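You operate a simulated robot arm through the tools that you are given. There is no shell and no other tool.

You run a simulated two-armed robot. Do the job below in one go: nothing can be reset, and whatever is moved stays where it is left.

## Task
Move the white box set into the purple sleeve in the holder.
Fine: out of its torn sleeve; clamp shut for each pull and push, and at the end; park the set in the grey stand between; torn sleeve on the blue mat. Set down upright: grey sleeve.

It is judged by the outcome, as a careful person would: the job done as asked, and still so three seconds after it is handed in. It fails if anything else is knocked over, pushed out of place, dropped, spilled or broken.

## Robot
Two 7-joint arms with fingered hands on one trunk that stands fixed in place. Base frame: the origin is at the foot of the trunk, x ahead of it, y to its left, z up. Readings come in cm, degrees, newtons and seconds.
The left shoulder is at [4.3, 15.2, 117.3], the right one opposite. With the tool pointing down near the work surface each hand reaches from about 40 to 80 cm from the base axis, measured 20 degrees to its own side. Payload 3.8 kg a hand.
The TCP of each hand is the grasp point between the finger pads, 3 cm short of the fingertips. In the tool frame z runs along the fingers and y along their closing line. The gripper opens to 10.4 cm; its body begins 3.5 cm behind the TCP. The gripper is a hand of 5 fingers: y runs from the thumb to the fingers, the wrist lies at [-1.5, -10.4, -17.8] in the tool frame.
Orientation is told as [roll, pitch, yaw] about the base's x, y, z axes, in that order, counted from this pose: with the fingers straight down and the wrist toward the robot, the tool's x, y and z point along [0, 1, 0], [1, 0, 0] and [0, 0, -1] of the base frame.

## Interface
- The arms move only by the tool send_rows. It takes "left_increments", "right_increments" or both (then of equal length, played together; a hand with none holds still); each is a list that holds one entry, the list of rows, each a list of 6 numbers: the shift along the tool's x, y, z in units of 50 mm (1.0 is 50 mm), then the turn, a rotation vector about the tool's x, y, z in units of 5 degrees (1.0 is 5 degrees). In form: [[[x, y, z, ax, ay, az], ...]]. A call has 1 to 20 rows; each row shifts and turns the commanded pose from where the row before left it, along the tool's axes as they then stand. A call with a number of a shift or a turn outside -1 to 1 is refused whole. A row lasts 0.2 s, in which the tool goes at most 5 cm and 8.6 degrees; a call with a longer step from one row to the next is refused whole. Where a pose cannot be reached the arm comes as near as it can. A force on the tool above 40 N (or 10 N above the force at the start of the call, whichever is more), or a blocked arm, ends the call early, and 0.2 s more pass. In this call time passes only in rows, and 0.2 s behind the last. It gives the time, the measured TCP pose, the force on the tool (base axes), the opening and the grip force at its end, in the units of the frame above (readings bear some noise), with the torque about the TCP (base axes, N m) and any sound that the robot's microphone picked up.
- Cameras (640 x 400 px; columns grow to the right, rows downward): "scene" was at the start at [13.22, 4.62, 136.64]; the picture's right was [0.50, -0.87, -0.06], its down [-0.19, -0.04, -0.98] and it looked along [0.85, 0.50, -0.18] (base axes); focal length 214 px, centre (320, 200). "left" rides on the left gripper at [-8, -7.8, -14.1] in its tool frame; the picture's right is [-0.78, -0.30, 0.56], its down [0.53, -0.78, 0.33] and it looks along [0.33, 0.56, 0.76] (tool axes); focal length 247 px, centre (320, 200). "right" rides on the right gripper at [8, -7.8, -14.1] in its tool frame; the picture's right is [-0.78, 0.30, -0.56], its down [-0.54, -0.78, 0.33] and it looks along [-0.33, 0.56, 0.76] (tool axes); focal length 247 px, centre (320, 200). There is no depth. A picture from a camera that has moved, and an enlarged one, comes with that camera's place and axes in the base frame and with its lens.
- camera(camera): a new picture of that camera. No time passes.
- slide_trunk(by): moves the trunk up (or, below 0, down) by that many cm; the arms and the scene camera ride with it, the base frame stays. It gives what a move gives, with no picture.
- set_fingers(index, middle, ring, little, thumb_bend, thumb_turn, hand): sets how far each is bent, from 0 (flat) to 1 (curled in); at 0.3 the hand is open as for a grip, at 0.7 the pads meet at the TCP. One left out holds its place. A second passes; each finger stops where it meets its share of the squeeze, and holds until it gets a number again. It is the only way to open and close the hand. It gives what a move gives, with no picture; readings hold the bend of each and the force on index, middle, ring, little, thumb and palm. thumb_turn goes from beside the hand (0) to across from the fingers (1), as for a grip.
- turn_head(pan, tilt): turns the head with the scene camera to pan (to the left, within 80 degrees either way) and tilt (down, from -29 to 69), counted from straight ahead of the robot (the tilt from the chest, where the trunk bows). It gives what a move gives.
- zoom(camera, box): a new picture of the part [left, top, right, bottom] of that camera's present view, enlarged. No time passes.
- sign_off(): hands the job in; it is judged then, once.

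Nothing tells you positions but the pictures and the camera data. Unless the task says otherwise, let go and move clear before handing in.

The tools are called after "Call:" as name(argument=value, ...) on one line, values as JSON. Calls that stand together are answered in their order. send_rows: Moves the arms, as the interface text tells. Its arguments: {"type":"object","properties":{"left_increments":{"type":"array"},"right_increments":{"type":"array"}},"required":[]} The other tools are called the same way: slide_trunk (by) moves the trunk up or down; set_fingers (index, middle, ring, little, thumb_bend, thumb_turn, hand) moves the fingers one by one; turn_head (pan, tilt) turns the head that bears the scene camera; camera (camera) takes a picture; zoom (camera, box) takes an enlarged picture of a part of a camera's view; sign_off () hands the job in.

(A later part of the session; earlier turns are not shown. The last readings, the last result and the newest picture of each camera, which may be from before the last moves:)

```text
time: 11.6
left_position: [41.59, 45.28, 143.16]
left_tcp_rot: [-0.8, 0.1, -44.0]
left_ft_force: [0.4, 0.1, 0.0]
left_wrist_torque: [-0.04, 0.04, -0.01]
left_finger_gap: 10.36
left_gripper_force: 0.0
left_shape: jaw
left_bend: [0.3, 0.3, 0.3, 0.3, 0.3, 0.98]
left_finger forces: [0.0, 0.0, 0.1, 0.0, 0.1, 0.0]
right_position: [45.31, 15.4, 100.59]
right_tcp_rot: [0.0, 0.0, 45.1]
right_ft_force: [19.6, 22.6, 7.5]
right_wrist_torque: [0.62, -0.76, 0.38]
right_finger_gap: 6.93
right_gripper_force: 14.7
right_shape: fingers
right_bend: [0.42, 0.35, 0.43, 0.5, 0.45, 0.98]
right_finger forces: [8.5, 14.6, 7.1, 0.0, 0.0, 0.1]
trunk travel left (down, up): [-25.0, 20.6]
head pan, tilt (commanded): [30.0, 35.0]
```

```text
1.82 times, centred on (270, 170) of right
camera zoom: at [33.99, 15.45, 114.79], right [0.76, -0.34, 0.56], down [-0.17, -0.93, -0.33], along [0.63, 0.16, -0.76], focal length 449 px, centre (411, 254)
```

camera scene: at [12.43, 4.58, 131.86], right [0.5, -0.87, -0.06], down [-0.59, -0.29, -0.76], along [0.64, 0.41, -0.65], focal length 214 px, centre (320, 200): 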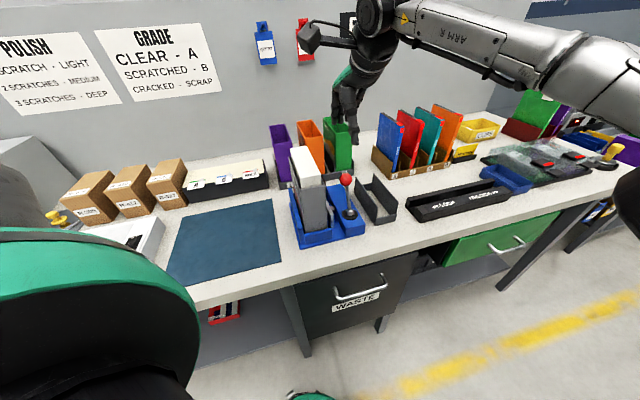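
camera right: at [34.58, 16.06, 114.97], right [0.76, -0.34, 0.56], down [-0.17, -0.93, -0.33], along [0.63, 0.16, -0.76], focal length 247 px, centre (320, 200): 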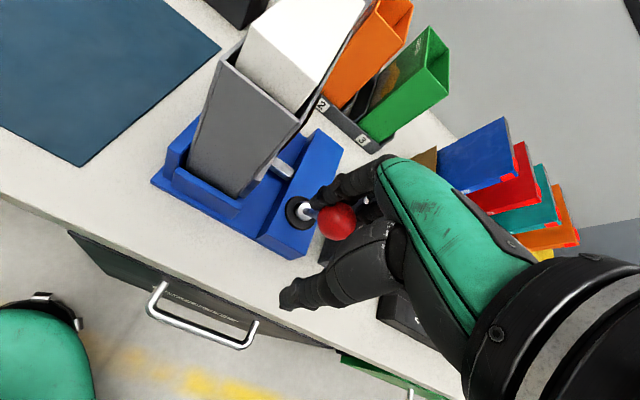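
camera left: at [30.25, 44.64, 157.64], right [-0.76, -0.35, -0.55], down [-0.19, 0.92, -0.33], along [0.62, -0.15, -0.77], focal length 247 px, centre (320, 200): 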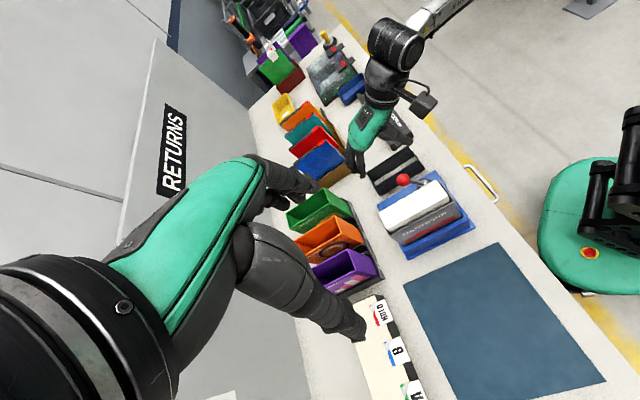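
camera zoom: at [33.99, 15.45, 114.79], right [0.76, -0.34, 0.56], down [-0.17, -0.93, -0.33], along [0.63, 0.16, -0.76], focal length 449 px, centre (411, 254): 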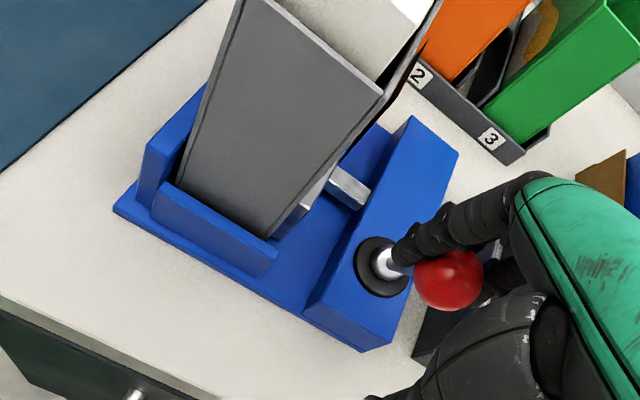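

The knob did not move further, so the lever is at its shut stop. I'll back off the load a centimetre, open the fingers, and check that the lever stays shut.

Call:
send_rows(right_increments=[[[0, 0.1, 0, 0, 0, 0], [0, 0.12, 0, 0, 0, 0]]])

Call:
set_fingers(hand="right", index=0.3, middle=0.3, ring=0.3, little=0.3, thumb_bend=0.3)

Call:
zoom(camera="right", box=[150, 60, 390, 280])

Call:
zoom(camera="scene", box=[280, 130, 400, 250])

```text
time: 12.2
left_position: [41.3, 44.94, 143.27]
left_tcp_rot: [-0.5, 0.1, -44.1]
left_ft_force: [-0.1, 0.5, 0.3]
left_wrist_torque: [0.0, 0.01, 0.0]
left_finger_gap: 10.36
left_gripper_force: 0.1
left_shape: jaw
left_bend: [0.3, 0.3, 0.3, 0.3, 0.3, 0.98]
left_finger forces: [0.1, 0.0, 0.1, 0.0, 0.1, 0.1]
right_position: [45.71, 15.79, 100.52]
right_tcp_rot: [0.1, 0.1, 45.1]
right_ft_force: [8.6, 11.5, 7.5]
right_wrist_torque: [0.46, -0.52, 0.27]
right_finger_gap: 6.43
right_gripper_force: 12.6
right_shape: fingers
right_bend: [0.46, 0.39, 0.46, 0.5, 0.45, 0.98]
right_finger forces: [9.4, 9.0, 6.5, 0.0, 0.0, 0.1]
trunk travel left (down, up): [-25.0, 20.6]
head pan, tilt (commanded): [30.0, 35.0]
```

```text
time: 13.2
left_position: [41.25, 44.73, 143.4]
left_tcp_rot: [-0.4, 0.2, -44.1]
left_ft_force: [-0.2, -0.4, 0.3]
left_wrist_torque: [-0.01, -0.01, 0.0]
left_finger_gap: 10.39
left_gripper_force: 0.1
left_shape: jaw
left_bend: [0.3, 0.3, 0.3, 0.3, 0.3, 0.98]
left_finger forces: [0.0, 0.1, 0.0, 0.1, 0.1, 0.0]
right_position: [45.88, 15.65, 100.7]
right_tcp_rot: [0.0, -0.1, 45.0]
right_ft_force: [0.4, 0.5, -0.2]
right_wrist_torque: [-0.01, 0.03, 0.01]
right_finger_gap: 10.32
right_gripper_force: 0.6
right_shape: fingers
right_bend: [0.3, 0.3, 0.3, 0.3, 0.3, 0.98]
right_finger forces: [0.0, 0.3, 0.0, 0.0, 0.0, 0.0]
trunk travel left (down, up): [-25.0, 20.6]
head pan, tilt (commanded): [30.0, 35.0]
```

```text
1.82 times, centred on (270, 170) of right
camera zoom: at [34.43, 15.73, 114.88], right [0.76, -0.34, 0.56], down [-0.17, -0.93, -0.33], along [0.63, 0.16, -0.76], focal length 449 px, centre (411, 254)
```

zoom: 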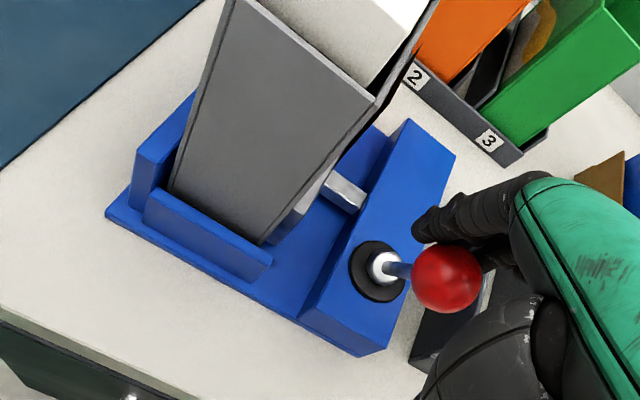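

```text
3.33 times, centred on (340, 190) of scene
camera zoom: at [12.39, 4.43, 131.88], right [0.5, -0.87, -0.06], down [-0.59, -0.29, -0.76], along [0.64, 0.41, -0.65], focal length 715 px, centre (253, 233)
```

zoom: 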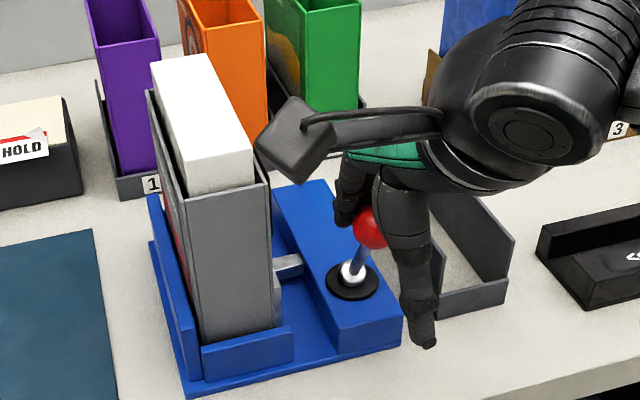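

The jaw stays against the sleeve, so the clamp is shut and holds. I'll centre the hand on the knob, lift straight up and retreat to a viewing spot on the right.

Call:
send_rows(right_increments=[[[0, 0.15, 0, 0, 0, 0], [0, 0.15, 0, 0, 0, 0], [0, 0, 0.0, 0, 0, 0], [0, 0, -0.6, 0, 0, 0], [0, 0, -0.9, 0, 0, 0], [0, 0, -0.9, 0, 0, 0], [-0.3, -0.4, -0.8, 0, 0, 0], [-0.5, -0.5, -0.7, 0, 0, 0], [-0.5, -0.5, -0.7, 0, 0, 0], [-0.5, -0.5, -0.7, 0, 0, 0], [-0.5, -0.3, -0.7, 0, 0, 0]]])

Call:
camera(camera="scene")

Call:
zoom(camera="right", box=[120, 80, 320, 260])

Call:
zoom(camera="left", box=[340, 120, 500, 270])

```text
time: 15.6
left_position: [41.09, 44.76, 143.46]
left_tcp_rot: [-0.4, 0.3, -44.1]
left_ft_force: [-0.2, 0.0, 0.4]
left_wrist_torque: [0.02, -0.02, -0.03]
left_finger_gap: 10.39
left_gripper_force: 0.1
left_shape: jaw
left_bend: [0.3, 0.3, 0.3, 0.3, 0.3, 0.98]
left_finger forces: [0.0, 0.1, 0.1, 0.1, 0.1, 0.1]
right_position: [47.13, 0.6, 131.23]
right_tcp_rot: [0.0, 0.0, 44.9]
right_ft_force: [0.8, -0.5, 0.0]
right_wrist_torque: [-0.02, 0.01, 0.0]
right_finger_gap: 10.3
right_gripper_force: 0.1
right_shape: fingers
right_bend: [0.3, 0.3, 0.3, 0.3, 0.3, 0.98]
right_finger forces: [0.0, 0.0, 0.0, 0.1, 0.0, 0.1]
trunk travel left (down, up): [-25.0, 20.6]
head pan, tilt (commanded): [30.0, 35.0]
```

```text
taken
camera scene: at [12.34, 4.37, 131.89], right [0.5, -0.87, -0.06], down [-0.59, -0.29, -0.76], along [0.64, 0.41, -0.65], focal length 214 px, centre (320, 200)
```

scene: 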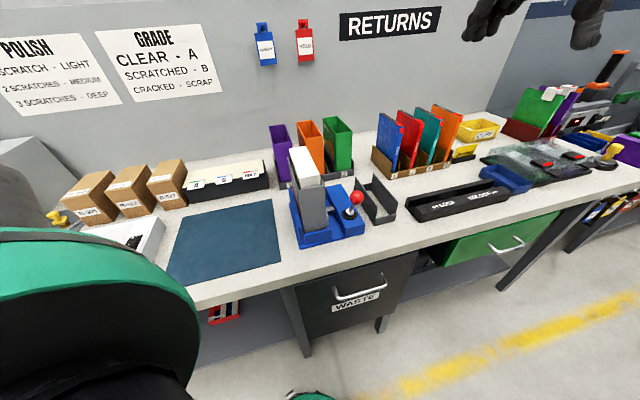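

```text
2.22 times, centred on (220, 170) of right
camera zoom: at [35.86, 0.64, 145.23], right [0.76, -0.34, 0.56], down [-0.17, -0.93, -0.33], along [0.63, 0.16, -0.76], focal length 549 px, centre (542, 267)
```

zoom: 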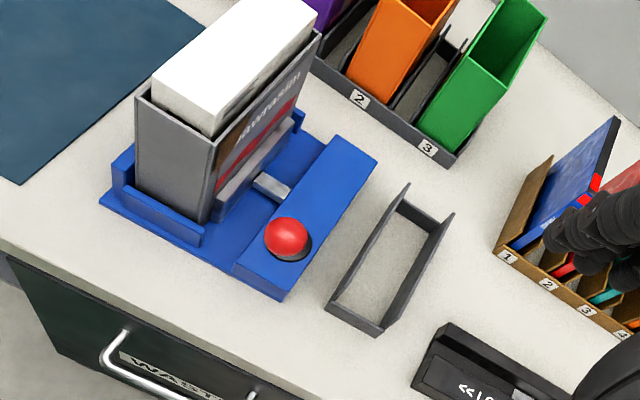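

```text
2.67 times, centred on (420, 195) of left
camera zoom: at [30.12, 44.39, 157.75], right [-0.76, -0.35, -0.55], down [-0.19, 0.92, -0.33], along [0.63, -0.15, -0.77], focal length 659 px, centre (53, 213)
```

zoom: 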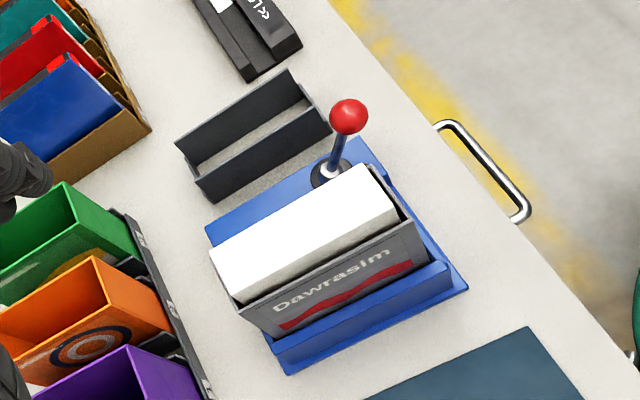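

The clamp is shut on the grey sleeve. I'll take sharper views of the white set from both hands before reaching for it.

Call:
zoom(camera="right", box=[155, 70, 255, 170])

Call:
zoom(camera="left", box=[370, 170, 470, 260])

Call:
zoom(camera="scene", box=[270, 130, 350, 210])

Call:
zoom(camera="right", box=[255, 150, 335, 240])

Call:
zoom(camera="left", box=[360, 130, 440, 200])

```text
4.00 times, centred on (205, 120) of right
camera zoom: at [35.86, 0.64, 145.23], right [0.76, -0.34, 0.56], down [-0.17, -0.93, -0.33], along [0.63, 0.16, -0.76], focal length 988 px, centre (780, 520)
```

zoom: 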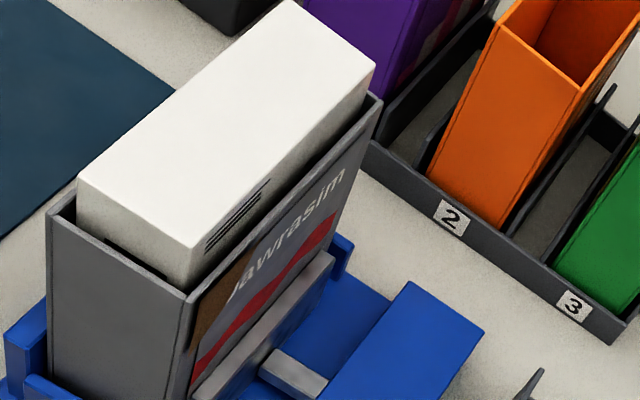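

```text
4.44 times, centred on (420, 215) of left
camera zoom: at [30.12, 44.39, 157.75], right [-0.76, -0.35, -0.55], down [-0.19, 0.92, -0.33], along [0.63, -0.15, -0.77], focal length 1098 px, centre (-124, 133)
```

zoom: 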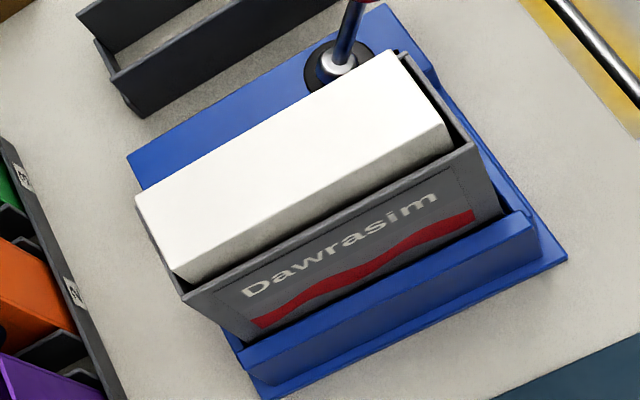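

```text
5.00 times, centred on (310, 170) of scene
camera zoom: at [12.34, 4.37, 131.89], right [0.5, -0.87, -0.06], down [-0.59, -0.29, -0.76], along [0.64, 0.41, -0.65], focal length 1072 px, centre (370, 350)
```

zoom: 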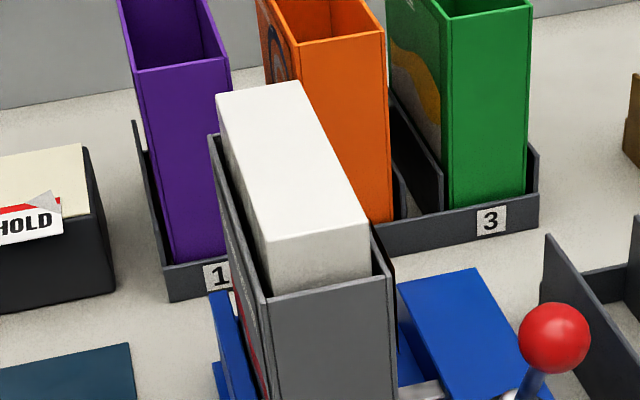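

```text
4.44 times, centred on (295, 195) of right
camera zoom: at [35.86, 0.64, 145.23], right [0.76, -0.34, 0.56], down [-0.17, -0.93, -0.33], along [0.63, 0.16, -0.76], focal length 1098 px, centre (431, 222)
```

zoom: 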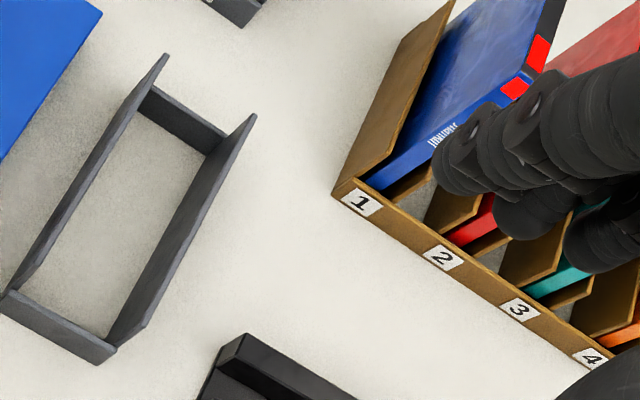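

```text
5.71 times, centred on (400, 165) of left
camera zoom: at [30.12, 44.39, 157.75], right [-0.76, -0.35, -0.55], down [-0.19, 0.92, -0.33], along [0.63, -0.15, -0.77], focal length 1411 px, centre (-137, 400)
```

zoom: 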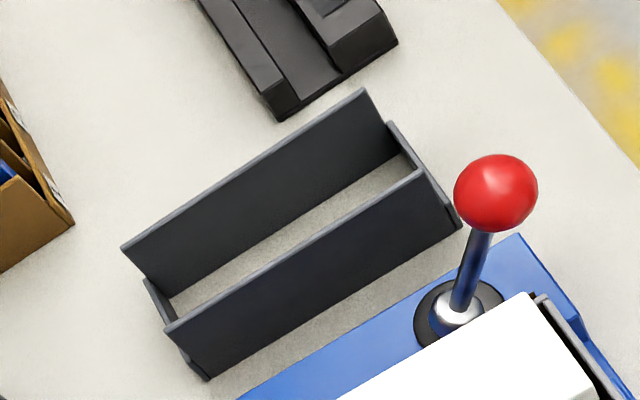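

White top centre is near [47.7, 30.65, 107.0], 4.4 wide and 13.5 long; the stand centre is near [61.5, 16.7], level with it along the bench. Now the left hand goes above the white set.

Call:
send_rows(left_increments=[[[-0.184, 0.485, 0.7, 0, 0, 0], [-0.184, 0.485, 0.7, 0, 0, 0], [-0.184, 0.485, 0.7, 0, 0, 0], [-0.184, 0.485, 0.7, 0, 0, 0], [-0.184, 0.485, 0.7, 0, 0, 0], [-0.184, 0.485, 0.7, 0, 0, 0]]])

Call:
camera(camera="scene")

Call:
camera(camera="left")

Call:
camera(camera="right")

```text
time: 16.9
left_position: [47.32, 30.5, 122.59]
left_tcp_rot: [0.0, 0.0, -45.1]
left_ft_force: [-0.8, 0.1, -0.2]
left_wrist_torque: [0.0, -0.03, -0.03]
left_finger_gap: 10.39
left_gripper_force: 0.1
left_shape: jaw
left_bend: [0.3, 0.3, 0.3, 0.3, 0.3, 0.98]
left_finger forces: [0.0, 0.1, 0.0, 0.0, 0.0, 0.1]
right_position: [47.34, 0.75, 131.0]
right_tcp_rot: [0.0, 0.1, 45.0]
right_ft_force: [-0.7, 1.3, 0.5]
right_wrist_torque: [0.01, 0.01, -0.01]
right_finger_gap: 10.32
right_gripper_force: 0.0
right_shape: fingers
right_bend: [0.3, 0.3, 0.3, 0.3, 0.3, 0.98]
right_finger forces: [0.1, 0.0, 0.0, 0.0, 0.1, 0.0]
trunk travel left (down, up): [-25.0, 20.6]
head pan, tilt (commanded): [30.0, 35.0]
```

```text
taken
camera scene: at [12.43, 4.4, 131.87], right [0.5, -0.87, -0.06], down [-0.59, -0.29, -0.76], along [0.64, 0.41, -0.65], focal length 214 px, centre (320, 200)
```

scene: 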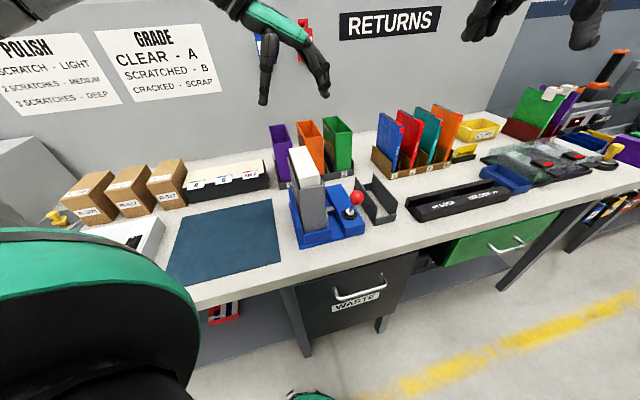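

```text
taken
camera left: at [36.25, 30.35, 136.54], right [-0.76, -0.34, -0.56], down [-0.17, 0.93, -0.33], along [0.63, -0.16, -0.76], focal length 247 px, centre (320, 200)
```

left: 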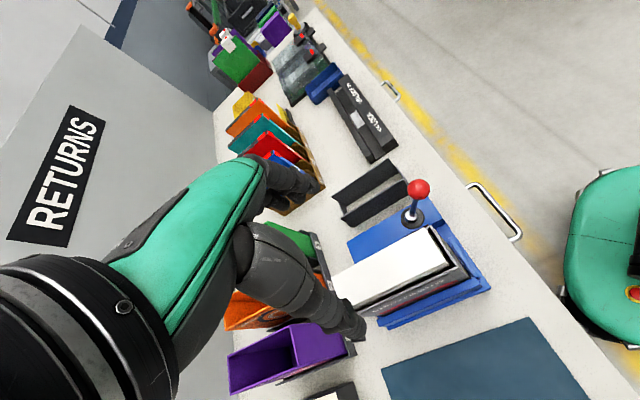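

```text
taken
camera right: at [35.96, 0.73, 145.17], right [0.76, -0.34, 0.56], down [-0.17, -0.93, -0.33], along [0.63, 0.16, -0.76], focal length 247 px, centre (320, 200)
```

right: 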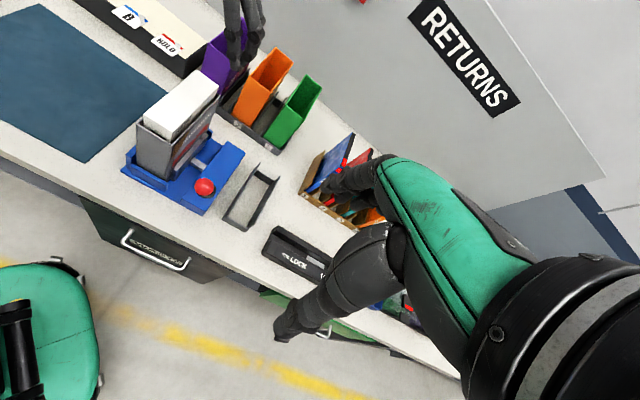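

The left hand reached yaw −45 above the set. Let me look closely at its finger layout relative to the box.

Call:
zoom(camera="scene", box=[220, 0, 380, 200])

Call:
zoom(camera="right", box=[100, 0, 320, 200])

Call:
zoom(camera="left", box=[220, 140, 460, 340])

```text
2.00 times, centred on (300, 100) of scene
camera zoom: at [12.43, 4.4, 131.87], right [0.5, -0.87, -0.06], down [-0.59, -0.29, -0.76], along [0.64, 0.41, -0.65], focal length 429 px, centre (360, 400)
```

zoom: 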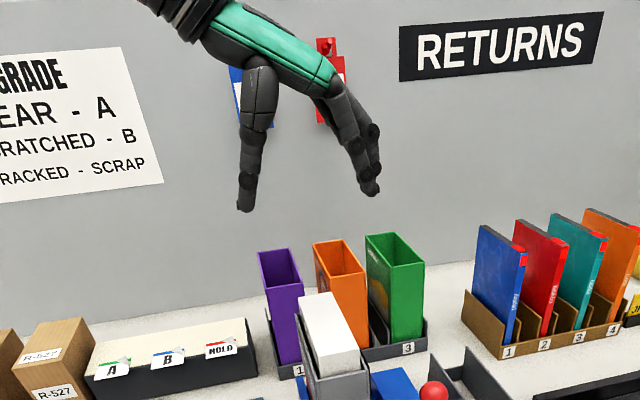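

```text
2.00 times, centred on (210, 100) of right
camera zoom: at [35.96, 0.73, 145.17], right [0.76, -0.34, 0.56], down [-0.17, -0.93, -0.33], along [0.63, 0.16, -0.76], focal length 494 px, centre (540, 400)
```

zoom: 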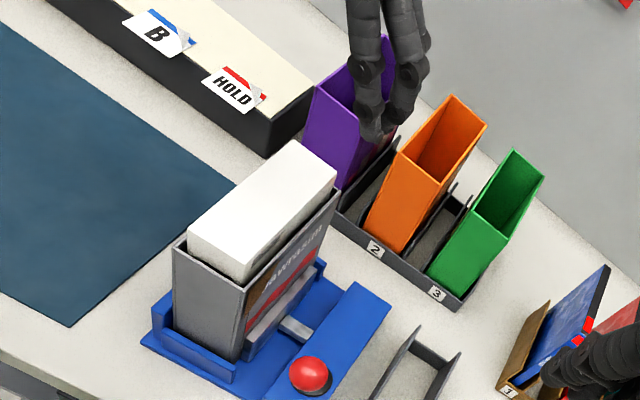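

```text
2.00 times, centred on (340, 240) of left
camera zoom: at [36.25, 30.35, 136.54], right [-0.76, -0.34, -0.56], down [-0.17, 0.93, -0.33], along [0.63, -0.16, -0.76], focal length 494 px, centre (280, 120)
```

zoom: 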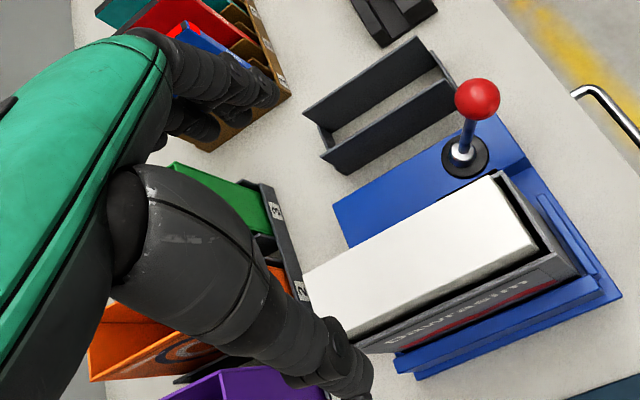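

The index and middle fingers lie at the grasp plane, with the others further from the front edge. I'll shift slightly toward the front so the grip is centred on the box, and descend to a check height.

Call:
send_rows(left_increments=[[[-0.05, 0.01, 0.5, 0, 0, 0], [-0.05, 0.01, 0.5, 0, 0, 0], [-0.05, 0.01, 0.5, 0, 0, 0], [-0.04, 0, 0.5, 0, 0, 0]]])

Call:
camera(camera="left")

Call:
zoom(camera="scene", box=[240, 60, 380, 200])

Call:
zoom(camera="right", box=[100, 0, 300, 180])

```text
time: 17.9
left_position: [47.04, 29.91, 112.3]
left_tcp_rot: [-0.1, 0.0, -44.9]
left_ft_force: [0.0, 0.1, 0.2]
left_wrist_torque: [0.01, -0.01, 0.01]
left_finger_gap: 10.39
left_gripper_force: 0.0
left_shape: jaw
left_bend: [0.3, 0.3, 0.3, 0.3, 0.3, 0.98]
left_finger forces: [0.0, 0.0, 0.0, 0.1, 0.0, 0.0]
right_position: [47.37, 0.65, 131.05]
right_tcp_rot: [0.1, -0.1, 44.9]
right_ft_force: [0.1, 0.0, -0.1]
right_wrist_torque: [-0.03, -0.02, -0.01]
right_finger_gap: 10.3
right_gripper_force: 0.0
right_shape: fingers
right_bend: [0.3, 0.3, 0.3, 0.3, 0.3, 0.98]
right_finger forces: [0.1, 0.0, 0.0, 0.0, 0.0, 0.0]
trunk travel left (down, up): [-25.0, 20.6]
head pan, tilt (commanded): [30.0, 35.0]
```

```text
taken
camera left: at [35.89, 29.71, 126.51], right [-0.76, -0.34, -0.56], down [-0.17, 0.93, -0.33], along [0.63, -0.16, -0.76], focal length 247 px, centre (320, 200)
```

left: 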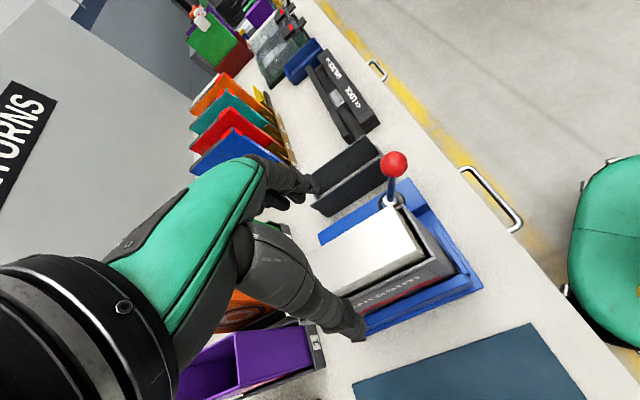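

```text
2.86 times, centred on (310, 130) of scene
camera zoom: at [12.4, 4.45, 131.87], right [0.5, -0.87, -0.06], down [-0.59, -0.29, -0.76], along [0.64, 0.41, -0.65], focal length 613 px, centre (349, 400)
```

zoom: 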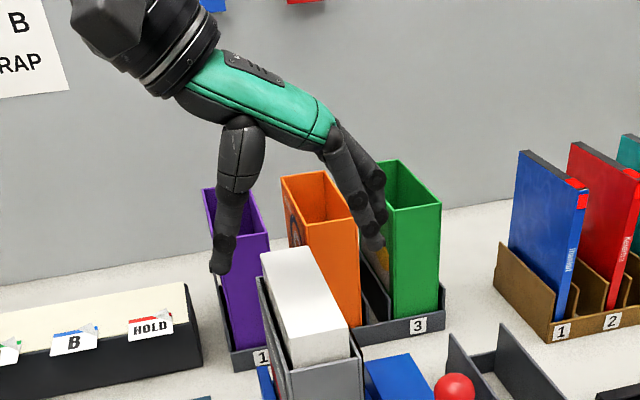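

```text
2.22 times, centred on (200, 90) of right
camera zoom: at [35.93, 0.78, 145.18], right [0.76, -0.34, 0.56], down [-0.17, -0.93, -0.33], along [0.63, 0.16, -0.76], focal length 549 px, centre (587, 444)
```

zoom: 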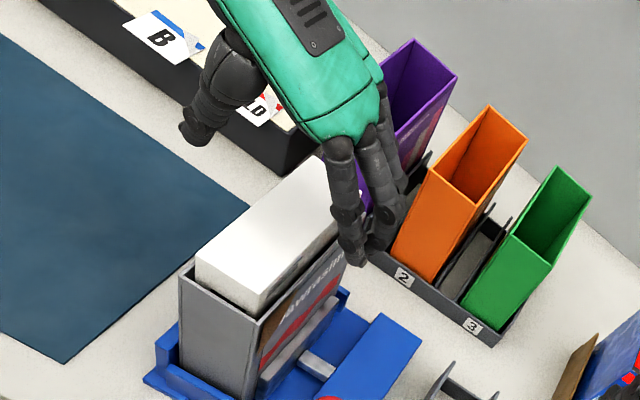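

The thumb and fingers straddle the box on both sides. I'll lower until the fingertips are just above the sleeve rim.

Call:
send_rows(left_increments=[[[0, 0, 0.3, 0, 0, 0], [0, 0, 0.3, 0, 0, 0], [0, 0, 0.28, 0, 0, 0]]])

Call:
zoom(camera="scene", box=[250, 80, 370, 200])

Call:
zoom(camera="right", box=[130, 50, 270, 170])

Call:
zoom(camera="left", box=[280, 160, 500, 360])

```text
time: 18.8
left_position: [46.73, 29.92, 107.95]
left_tcp_rot: [0.1, 0.1, -45.1]
left_ft_force: [-1.1, -0.2, 0.6]
left_wrist_torque: [0.01, 0.02, 0.0]
left_finger_gap: 10.39
left_gripper_force: 0.1
left_shape: jaw
left_bend: [0.3, 0.3, 0.3, 0.3, 0.3, 0.98]
left_finger forces: [0.0, 0.0, 0.1, 0.1, 0.0, 0.0]
right_position: [47.44, 0.69, 130.97]
right_tcp_rot: [0.0, -0.1, 44.9]
right_ft_force: [0.8, 0.2, -0.7]
right_wrist_torque: [0.0, -0.01, -0.01]
right_finger_gap: 10.28
right_gripper_force: 0.0
right_shape: fingers
right_bend: [0.3, 0.3, 0.3, 0.3, 0.3, 0.98]
right_finger forces: [0.0, 0.2, 0.0, 0.0, 0.1, 0.0]
trunk travel left (down, up): [-25.0, 20.6]
head pan, tilt (commanded): [30.0, 35.0]
```

```text
3.33 times, centred on (310, 140) of scene
camera zoom: at [12.37, 4.42, 131.88], right [0.5, -0.87, -0.06], down [-0.59, -0.29, -0.76], along [0.64, 0.41, -0.65], focal length 715 px, centre (353, 400)
```

zoom: 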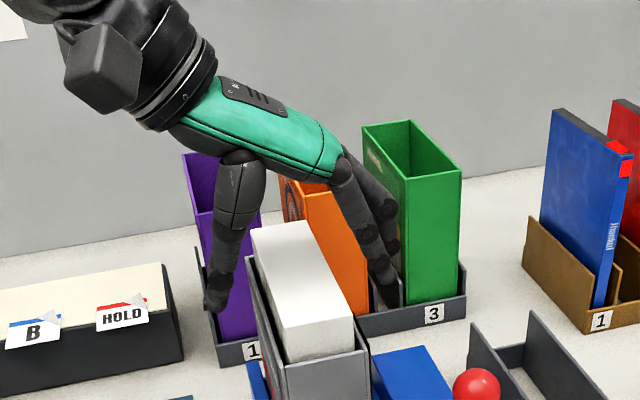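

```text
3.33 times, centred on (200, 110) of right
camera zoom: at [35.9, 0.74, 145.19], right [0.76, -0.34, 0.56], down [-0.17, -0.93, -0.33], along [0.63, 0.16, -0.76], focal length 823 px, centre (720, 500)
```

zoom: 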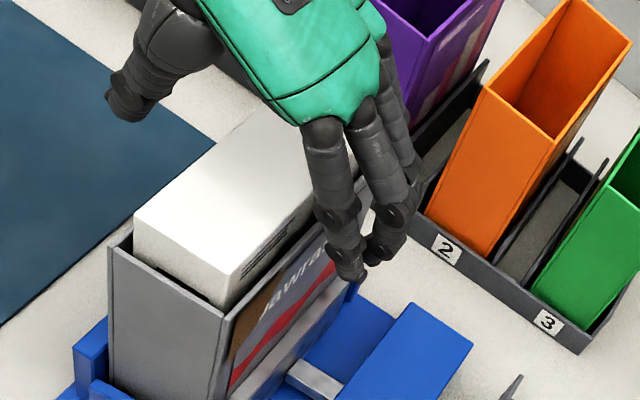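

```text
2.00 times, centred on (390, 260) of left
camera zoom: at [35.7, 29.61, 122.17], right [-0.76, -0.34, -0.56], down [-0.17, 0.93, -0.33], along [0.63, -0.16, -0.76], focal length 494 px, centre (180, 80)
```

zoom: 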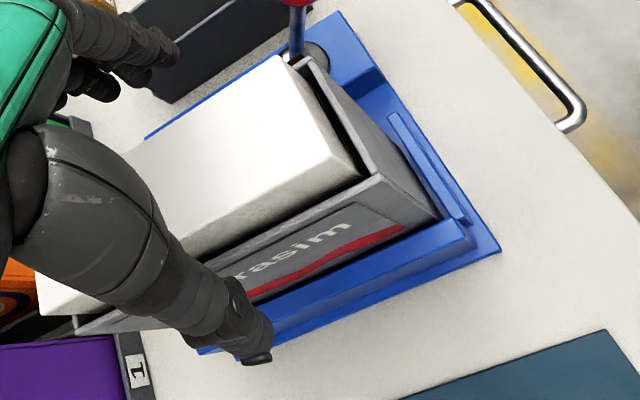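

The fingertips look level with the protruding band of the box. I'll close partway to check the clearance above the sleeve rim.

Call:
set_fingers(hand="left", index=0.49, middle=0.49, ring=0.49, little=0.49, thumb_bend=0.49)

Call:
zoom(camera="scene", box=[270, 110, 360, 200])

Call:
zoom(camera="right", box=[150, 70, 250, 160])

Call:
zoom(camera="left", box=[280, 160, 500, 360])

```text
time: 19.8
left_position: [46.85, 29.81, 108.12]
left_tcp_rot: [0.0, 0.1, -45.0]
left_ft_force: [0.7, -0.4, -0.2]
left_wrist_torque: [0.03, 0.03, 0.03]
left_finger_gap: 5.55
left_gripper_force: 0.1
left_shape: fingers
left_bend: [0.49, 0.49, 0.49, 0.49, 0.49, 0.98]
left_finger forces: [0.0, 0.0, 0.0, 0.0, 0.0, 0.1]
right_position: [47.27, 0.74, 130.98]
right_tcp_rot: [0.0, -0.1, 45.0]
right_ft_force: [-0.5, -0.7, 0.3]
right_wrist_torque: [-0.01, -0.01, 0.01]
right_finger_gap: 10.33
right_gripper_force: 0.1
right_shape: fingers
right_bend: [0.3, 0.3, 0.3, 0.3, 0.3, 0.98]
right_finger forces: [0.1, 0.0, 0.0, 0.0, 0.0, 0.0]
trunk travel left (down, up): [-25.0, 20.6]
head pan, tilt (commanded): [30.0, 35.0]
```

```text
4.44 times, centred on (315, 155) of scene
camera zoom: at [12.37, 4.42, 131.88], right [0.5, -0.87, -0.06], down [-0.59, -0.29, -0.76], along [0.64, 0.41, -0.65], focal length 953 px, centre (342, 400)
```

zoom: 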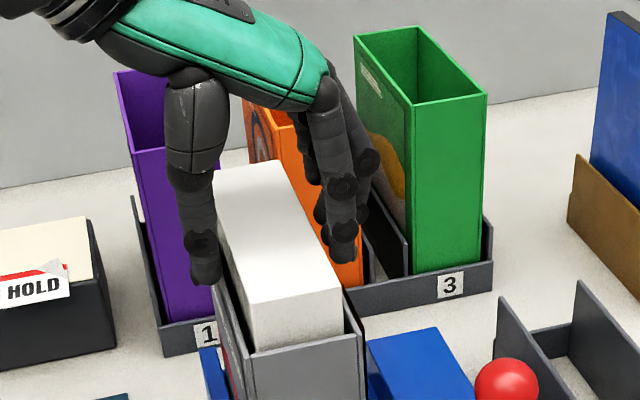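

```text
4.44 times, centred on (200, 115) of right
camera zoom: at [35.89, 0.74, 145.19], right [0.76, -0.34, 0.56], down [-0.17, -0.93, -0.33], along [0.63, 0.16, -0.76], focal length 1098 px, centre (853, 578)
```

zoom: 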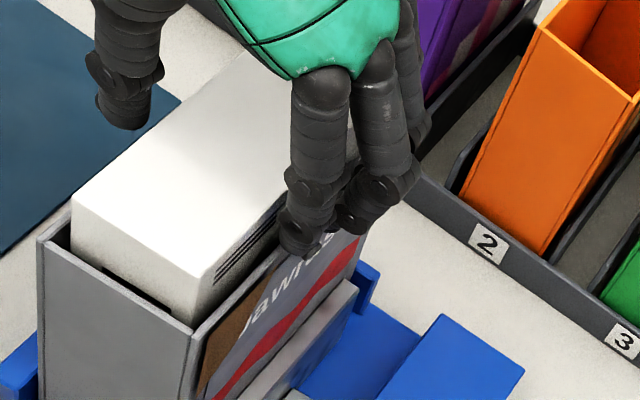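

```text
2.00 times, centred on (390, 260) of left
camera zoom: at [35.7, 29.62, 122.17], right [-0.76, -0.34, -0.56], down [-0.17, 0.93, -0.33], along [0.63, -0.16, -0.76], focal length 494 px, centre (180, 80)
```

zoom: 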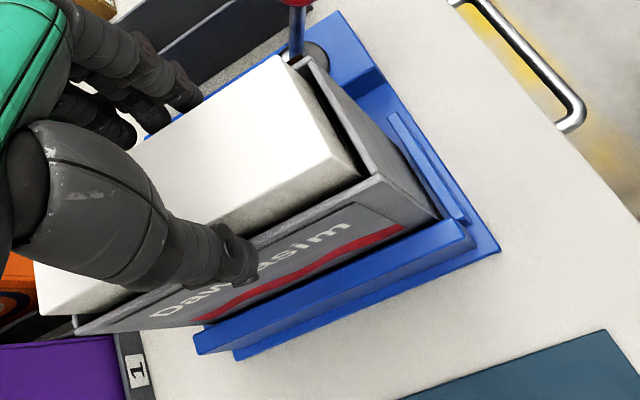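

The gap is 5.55 cm, just about the sleeve's width. I'll raise 0.3 cm to be sure the tips clear the rim, then close on the box.

Call:
send_rows(left_increments=[[[0, 0, -0.06, 0, 0, 0]]])

Call:
set_fingers(hand="left", index=0.54, middle=0.54, ring=0.54, little=0.54, thumb_bend=0.54)

Call:
zoom(camera="scene", box=[280, 130, 350, 200])

Call:
zoom(camera="left", box=[300, 180, 440, 320])

```text
time: 20.1
left_position: [46.85, 29.82, 108.32]
left_tcp_rot: [0.0, 0.1, -45.0]
left_ft_force: [0.3, 0.2, 0.1]
left_wrist_torque: [0.0, 0.01, 0.02]
left_finger_gap: 5.52
left_gripper_force: 0.1
left_shape: fingers
left_bend: [0.49, 0.49, 0.49, 0.49, 0.49, 0.98]
left_finger forces: [0.0, 0.0, 0.0, 0.1, 0.0, 0.0]
right_position: [47.25, 0.55, 131.02]
right_tcp_rot: [0.0, -0.2, 45.0]
right_ft_force: [-0.6, -0.5, -0.3]
right_wrist_torque: [0.03, -0.03, 0.01]
right_finger_gap: 10.28
right_gripper_force: 0.0
right_shape: fingers
right_bend: [0.3, 0.3, 0.3, 0.3, 0.3, 0.98]
right_finger forces: [0.1, 0.0, 0.1, 0.0, 0.0, 0.0]
trunk travel left (down, up): [-25.0, 20.6]
head pan, tilt (commanded): [30.0, 35.0]
```

```text
time: 21.1
left_position: [46.93, 29.83, 108.4]
left_tcp_rot: [0.0, 0.0, -45.0]
left_ft_force: [0.5, -0.9, 0.2]
left_wrist_torque: [0.0, 0.0, 0.0]
left_finger_gap: 4.38
left_gripper_force: 0.1
left_shape: fingers
left_bend: [0.53, 0.53, 0.54, 0.54, 0.53, 0.98]
left_finger forces: [0.3, 0.3, 0.3, 0.0, 0.6, 0.1]
right_position: [47.16, 0.73, 131.02]
right_tcp_rot: [0.0, -0.2, 45.0]
right_ft_force: [-0.4, 0.3, 0.5]
right_wrist_torque: [0.02, 0.0, 0.01]
right_finger_gap: 10.32
right_gripper_force: 0.0
right_shape: fingers
right_bend: [0.3, 0.3, 0.3, 0.3, 0.3, 0.98]
right_finger forces: [0.1, 0.1, 0.0, 0.0, 0.0, 0.0]
trunk travel left (down, up): [-25.0, 20.6]
head pan, tilt (commanded): [30.0, 35.0]
```

```text
5.71 times, centred on (315, 165) of scene
camera zoom: at [12.37, 4.41, 131.88], right [0.5, -0.87, -0.06], down [-0.59, -0.29, -0.76], along [0.64, 0.41, -0.65], focal length 1226 px, centre (349, 400)
```

zoom: 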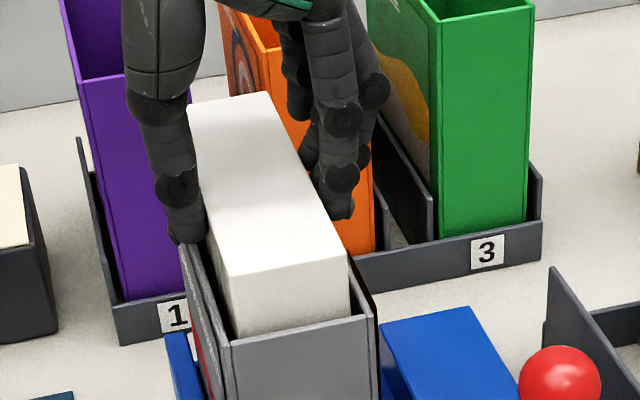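

```text
2.86 times, centred on (370, 250) of left
camera zoom: at [35.8, 29.63, 122.45], right [-0.76, -0.34, -0.56], down [-0.17, 0.93, -0.33], along [0.63, -0.16, -0.76], focal length 706 px, centre (177, 57)
```

zoom: 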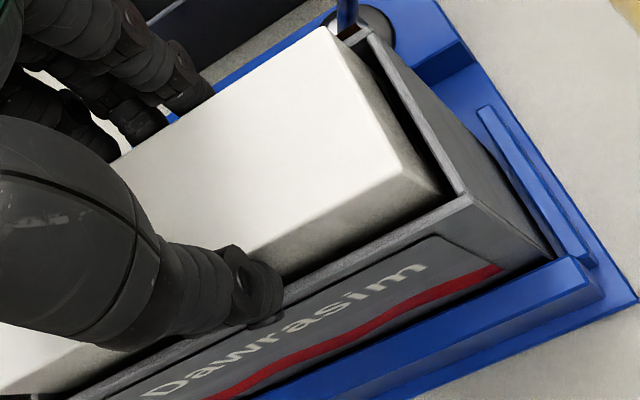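

Contact came at a 4.38 cm gap, which matches the white box rather than the sleeve. Now I'll squeeze firmly.

Call:
set_fingers(hand="left", index=0.68, middle=0.68, ring=0.68, little=0.68, thumb_bend=0.68)

Call:
zoom(camera="scene", box=[280, 130, 350, 200])

Call:
zoom(camera="right", box=[150, 70, 250, 160])

```text
time: 22.1
left_position: [46.91, 29.87, 108.34]
left_tcp_rot: [0.0, 0.0, -45.0]
left_ft_force: [3.3, 0.5, 1.6]
left_wrist_torque: [-0.04, -0.06, -0.17]
left_finger_gap: 4.01
left_gripper_force: 15.6
left_shape: fingers
left_bend: [0.6, 0.62, 0.62, 0.68, 0.53, 0.96]
left_finger forces: [5.5, 5.9, 4.6, 0.0, 14.6, 0.0]
right_position: [47.3, 0.75, 130.99]
right_tcp_rot: [0.1, 0.0, 45.0]
right_ft_force: [-0.3, -0.9, -0.1]
right_wrist_torque: [0.01, -0.01, 0.01]
right_finger_gap: 10.31
right_gripper_force: 0.0
right_shape: fingers
right_bend: [0.3, 0.3, 0.3, 0.3, 0.3, 0.98]
right_finger forces: [0.0, 0.0, 0.0, 0.0, 0.1, 0.1]
trunk travel left (down, up): [-25.0, 20.6]
head pan, tilt (commanded): [30.0, 35.0]
```

```text
5.71 times, centred on (315, 165) of scene
camera zoom: at [12.4, 4.4, 131.88], right [0.5, -0.87, -0.06], down [-0.59, -0.29, -0.76], along [0.64, 0.41, -0.65], focal length 1226 px, centre (349, 400)
```

zoom: 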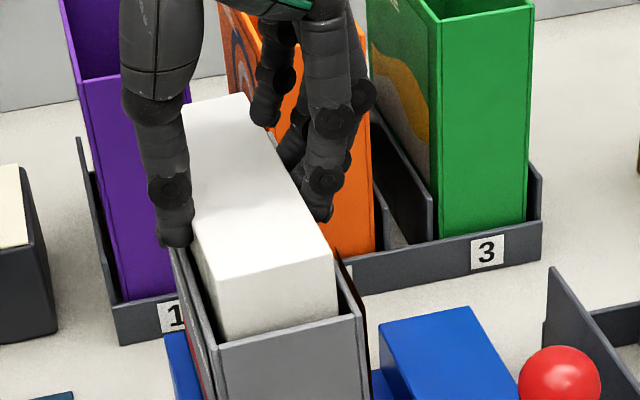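

```text
4.44 times, centred on (200, 115) of right
camera zoom: at [35.93, 0.72, 145.18], right [0.76, -0.34, 0.56], down [-0.17, -0.93, -0.33], along [0.63, 0.16, -0.76], focal length 1098 px, centre (853, 578)
```

zoom: 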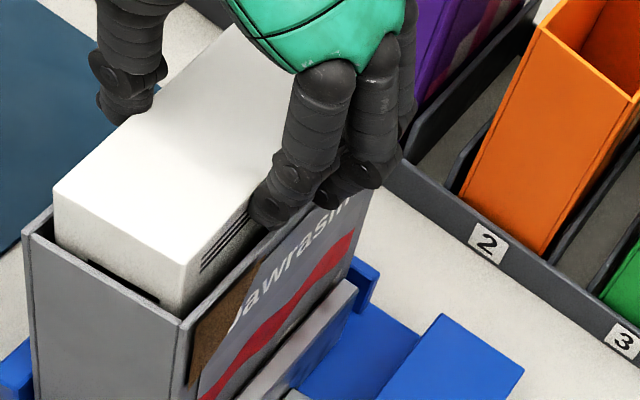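

The grip is firm at about 15 N, but closing nudged the top of the box about 0.4 cm toward the thumb. I'll shift back by that amount so it stands straight, then start pulling up a little.

Call:
send_rows(left_increments=[[[0, 0.08, 0, 0, 0, 0], [0, 0, 0, 0, 0, 0]]])

Call:
zoom(camera="scene", box=[280, 130, 350, 200])

Call:
zoom(camera="right", box=[150, 70, 250, 160])

```text
time: 22.8
left_position: [47.24, 29.62, 108.31]
left_tcp_rot: [0.0, 0.0, -45.0]
left_ft_force: [0.6, 0.3, 1.4]
left_wrist_torque: [0.06, 0.12, -0.14]
left_finger_gap: 4.03
left_gripper_force: 14.3
left_shape: fingers
left_bend: [0.6, 0.62, 0.62, 0.68, 0.53, 0.96]
left_finger forces: [5.4, 5.4, 4.2, 0.0, 14.7, 0.1]
right_position: [47.26, 0.75, 130.86]
right_tcp_rot: [0.0, 0.0, 45.0]
right_ft_force: [0.1, -1.2, -0.2]
right_wrist_torque: [-0.03, 0.0, 0.01]
right_finger_gap: 10.31
right_gripper_force: 0.0
right_shape: fingers
right_bend: [0.3, 0.3, 0.3, 0.3, 0.3, 0.98]
right_finger forces: [0.1, 0.0, 0.1, 0.0, 0.0, 0.1]
trunk travel left (down, up): [-25.0, 20.6]
head pan, tilt (commanded): [30.0, 35.0]
```

```text
5.71 times, centred on (315, 165) of scene
camera zoom: at [12.38, 4.43, 131.88], right [0.5, -0.87, -0.06], down [-0.59, -0.29, -0.76], along [0.64, 0.41, -0.65], focal length 1226 px, centre (349, 400)
```

zoom: 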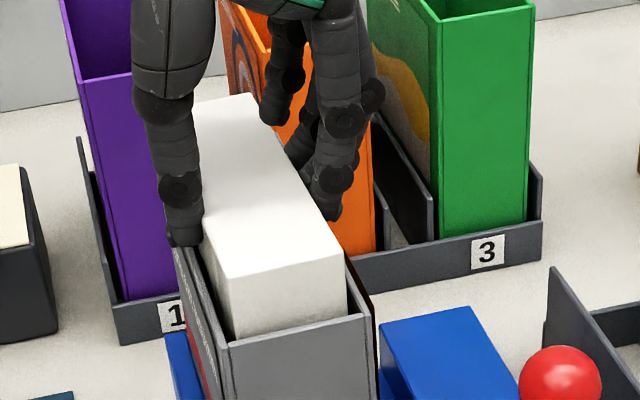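

```text
4.44 times, centred on (200, 115) of right
camera zoom: at [35.9, 0.76, 145.19], right [0.76, -0.34, 0.56], down [-0.17, -0.93, -0.33], along [0.63, 0.16, -0.76], focal length 1098 px, centre (853, 578)
```

zoom: 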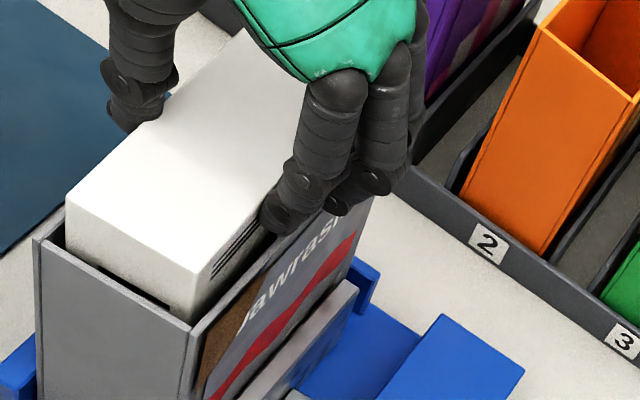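

The set stands straight again. Now I'll pull up slowly and check that the sleeve stays in the clamp.

Call:
send_rows(left_increments=[[[0, 0, -0.1, 0, 0, 0], [0, 0, -0.15, 0, 0, 0], [0, 0, -0.15, 0, 0, 0], [0, 0, -0.2, 0, 0, 0]]])

Call:
zoom(camera="scene", box=[270, 110, 360, 210])

Call:
zoom(camera="right", box=[140, 50, 260, 170])

```text
time: 23.8
left_position: [47.27, 29.36, 111.36]
left_tcp_rot: [0.0, -0.1, -44.9]
left_ft_force: [-0.3, 1.3, -5.4]
left_wrist_torque: [-0.01, 0.07, -0.08]
left_finger_gap: 4.01
left_gripper_force: 13.6
left_shape: fingers
left_bend: [0.6, 0.62, 0.63, 0.68, 0.53, 0.96]
left_finger forces: [5.6, 4.9, 3.5, 0.0, 14.0, 0.0]
right_position: [47.25, 0.55, 130.97]
right_tcp_rot: [0.2, 0.0, 45.0]
right_ft_force: [-0.7, -0.3, 0.7]
right_wrist_torque: [-0.02, 0.0, 0.0]
right_finger_gap: 10.29
right_gripper_force: 0.0
right_shape: fingers
right_bend: [0.3, 0.3, 0.3, 0.3, 0.3, 0.98]
right_finger forces: [0.0, 0.1, 0.0, 0.1, 0.1, 0.0]
trunk travel left (down, up): [-25.0, 20.6]
head pan, tilt (commanded): [30.0, 35.0]
```

```text
4.00 times, centred on (315, 160) of scene
camera zoom: at [12.41, 4.42, 131.87], right [0.5, -0.87, -0.06], down [-0.59, -0.29, -0.76], along [0.64, 0.41, -0.65], focal length 858 px, centre (340, 360)
```

zoom: 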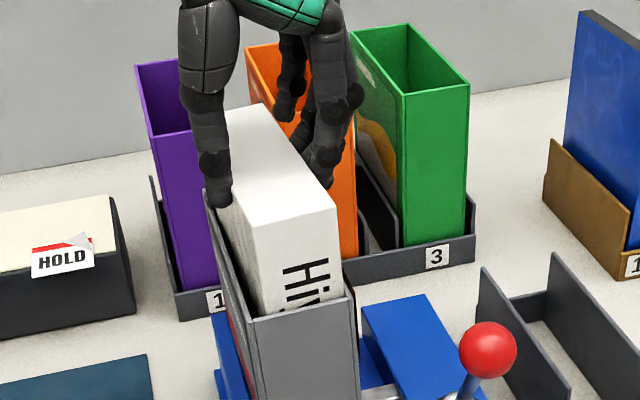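

```text
3.33 times, centred on (200, 110) of right
camera zoom: at [35.94, 0.75, 145.18], right [0.76, -0.34, 0.56], down [-0.17, -0.93, -0.33], along [0.63, 0.16, -0.76], focal length 823 px, centre (720, 500)
```

zoom: 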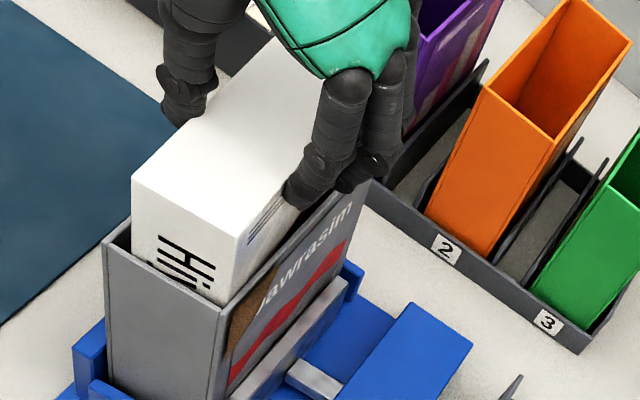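

The set is sliding out smoothly and the sleeve stays put. I'll keep lifting straight up until its bottom is clear of the sleeve.

Call:
send_rows(left_increments=[[[0, 0, -0.24, 0, 0, 0], [0, 0, -0.24, 0, 0, 0], [0, 0, -0.24, 0, 0, 0], [0, 0, -0.24, 0, 0, 0], [0, 0, -0.24, 0, 0, 0], [0, 0, -0.24, 0, 0, 0], [0, 0, -0.24, 0, 0, 0], [0, 0, -0.24, 0, 0, 0]]])

Call:
zoom(camera="scene", box=[250, 60, 370, 220])

Call:
zoom(camera="right", box=[120, 20, 280, 180])

```text
time: 25.6
left_position: [47.42, 29.61, 120.93]
left_tcp_rot: [0.0, -0.1, -45.1]
left_ft_force: [0.1, 0.2, -4.3]
left_wrist_torque: [0.0, 0.0, -0.11]
left_finger_gap: 4.01
left_gripper_force: 13.8
left_shape: fingers
left_bend: [0.6, 0.63, 0.63, 0.68, 0.53, 0.96]
left_finger forces: [5.6, 5.0, 3.4, 0.0, 14.1, 0.0]
right_position: [47.25, 0.64, 131.1]
right_tcp_rot: [0.1, 0.0, 45.0]
right_ft_force: [0.3, 0.2, 0.1]
right_wrist_torque: [-0.02, -0.01, 0.02]
right_finger_gap: 10.33
right_gripper_force: 0.0
right_shape: fingers
right_bend: [0.3, 0.3, 0.3, 0.3, 0.3, 0.98]
right_finger forces: [0.0, 0.0, 0.1, 0.1, 0.1, 0.1]
trunk travel left (down, up): [-25.0, 20.6]
head pan, tilt (commanded): [30.0, 35.0]
```

```text
2.50 times, centred on (310, 140) of scene
camera zoom: at [12.41, 4.42, 131.88], right [0.5, -0.87, -0.06], down [-0.59, -0.29, -0.76], along [0.64, 0.41, -0.65], focal length 536 px, centre (345, 350)
```

zoom: 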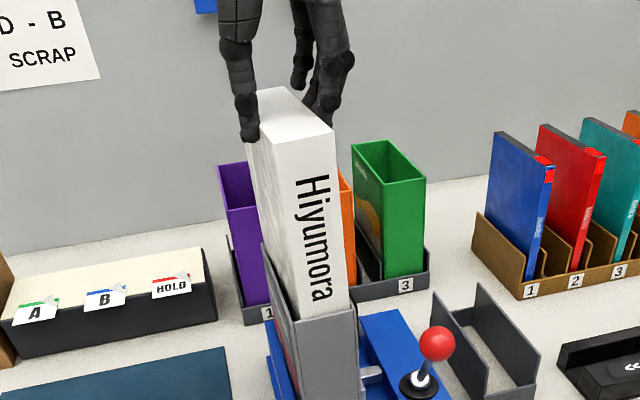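

```text
2.50 times, centred on (200, 100) of right
camera zoom: at [35.94, 0.74, 145.18], right [0.76, -0.34, 0.56], down [-0.17, -0.93, -0.33], along [0.63, 0.16, -0.76], focal length 617 px, centre (620, 450)
```

zoom: 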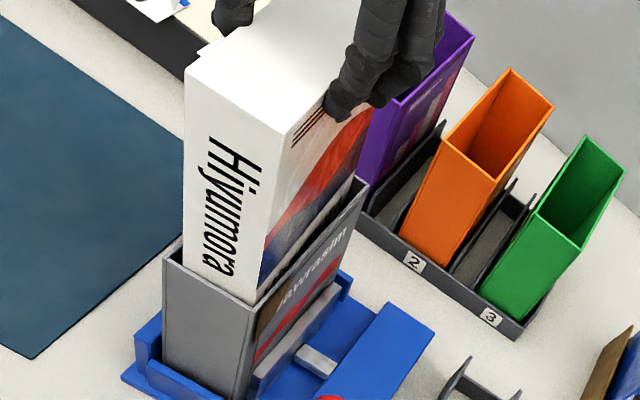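

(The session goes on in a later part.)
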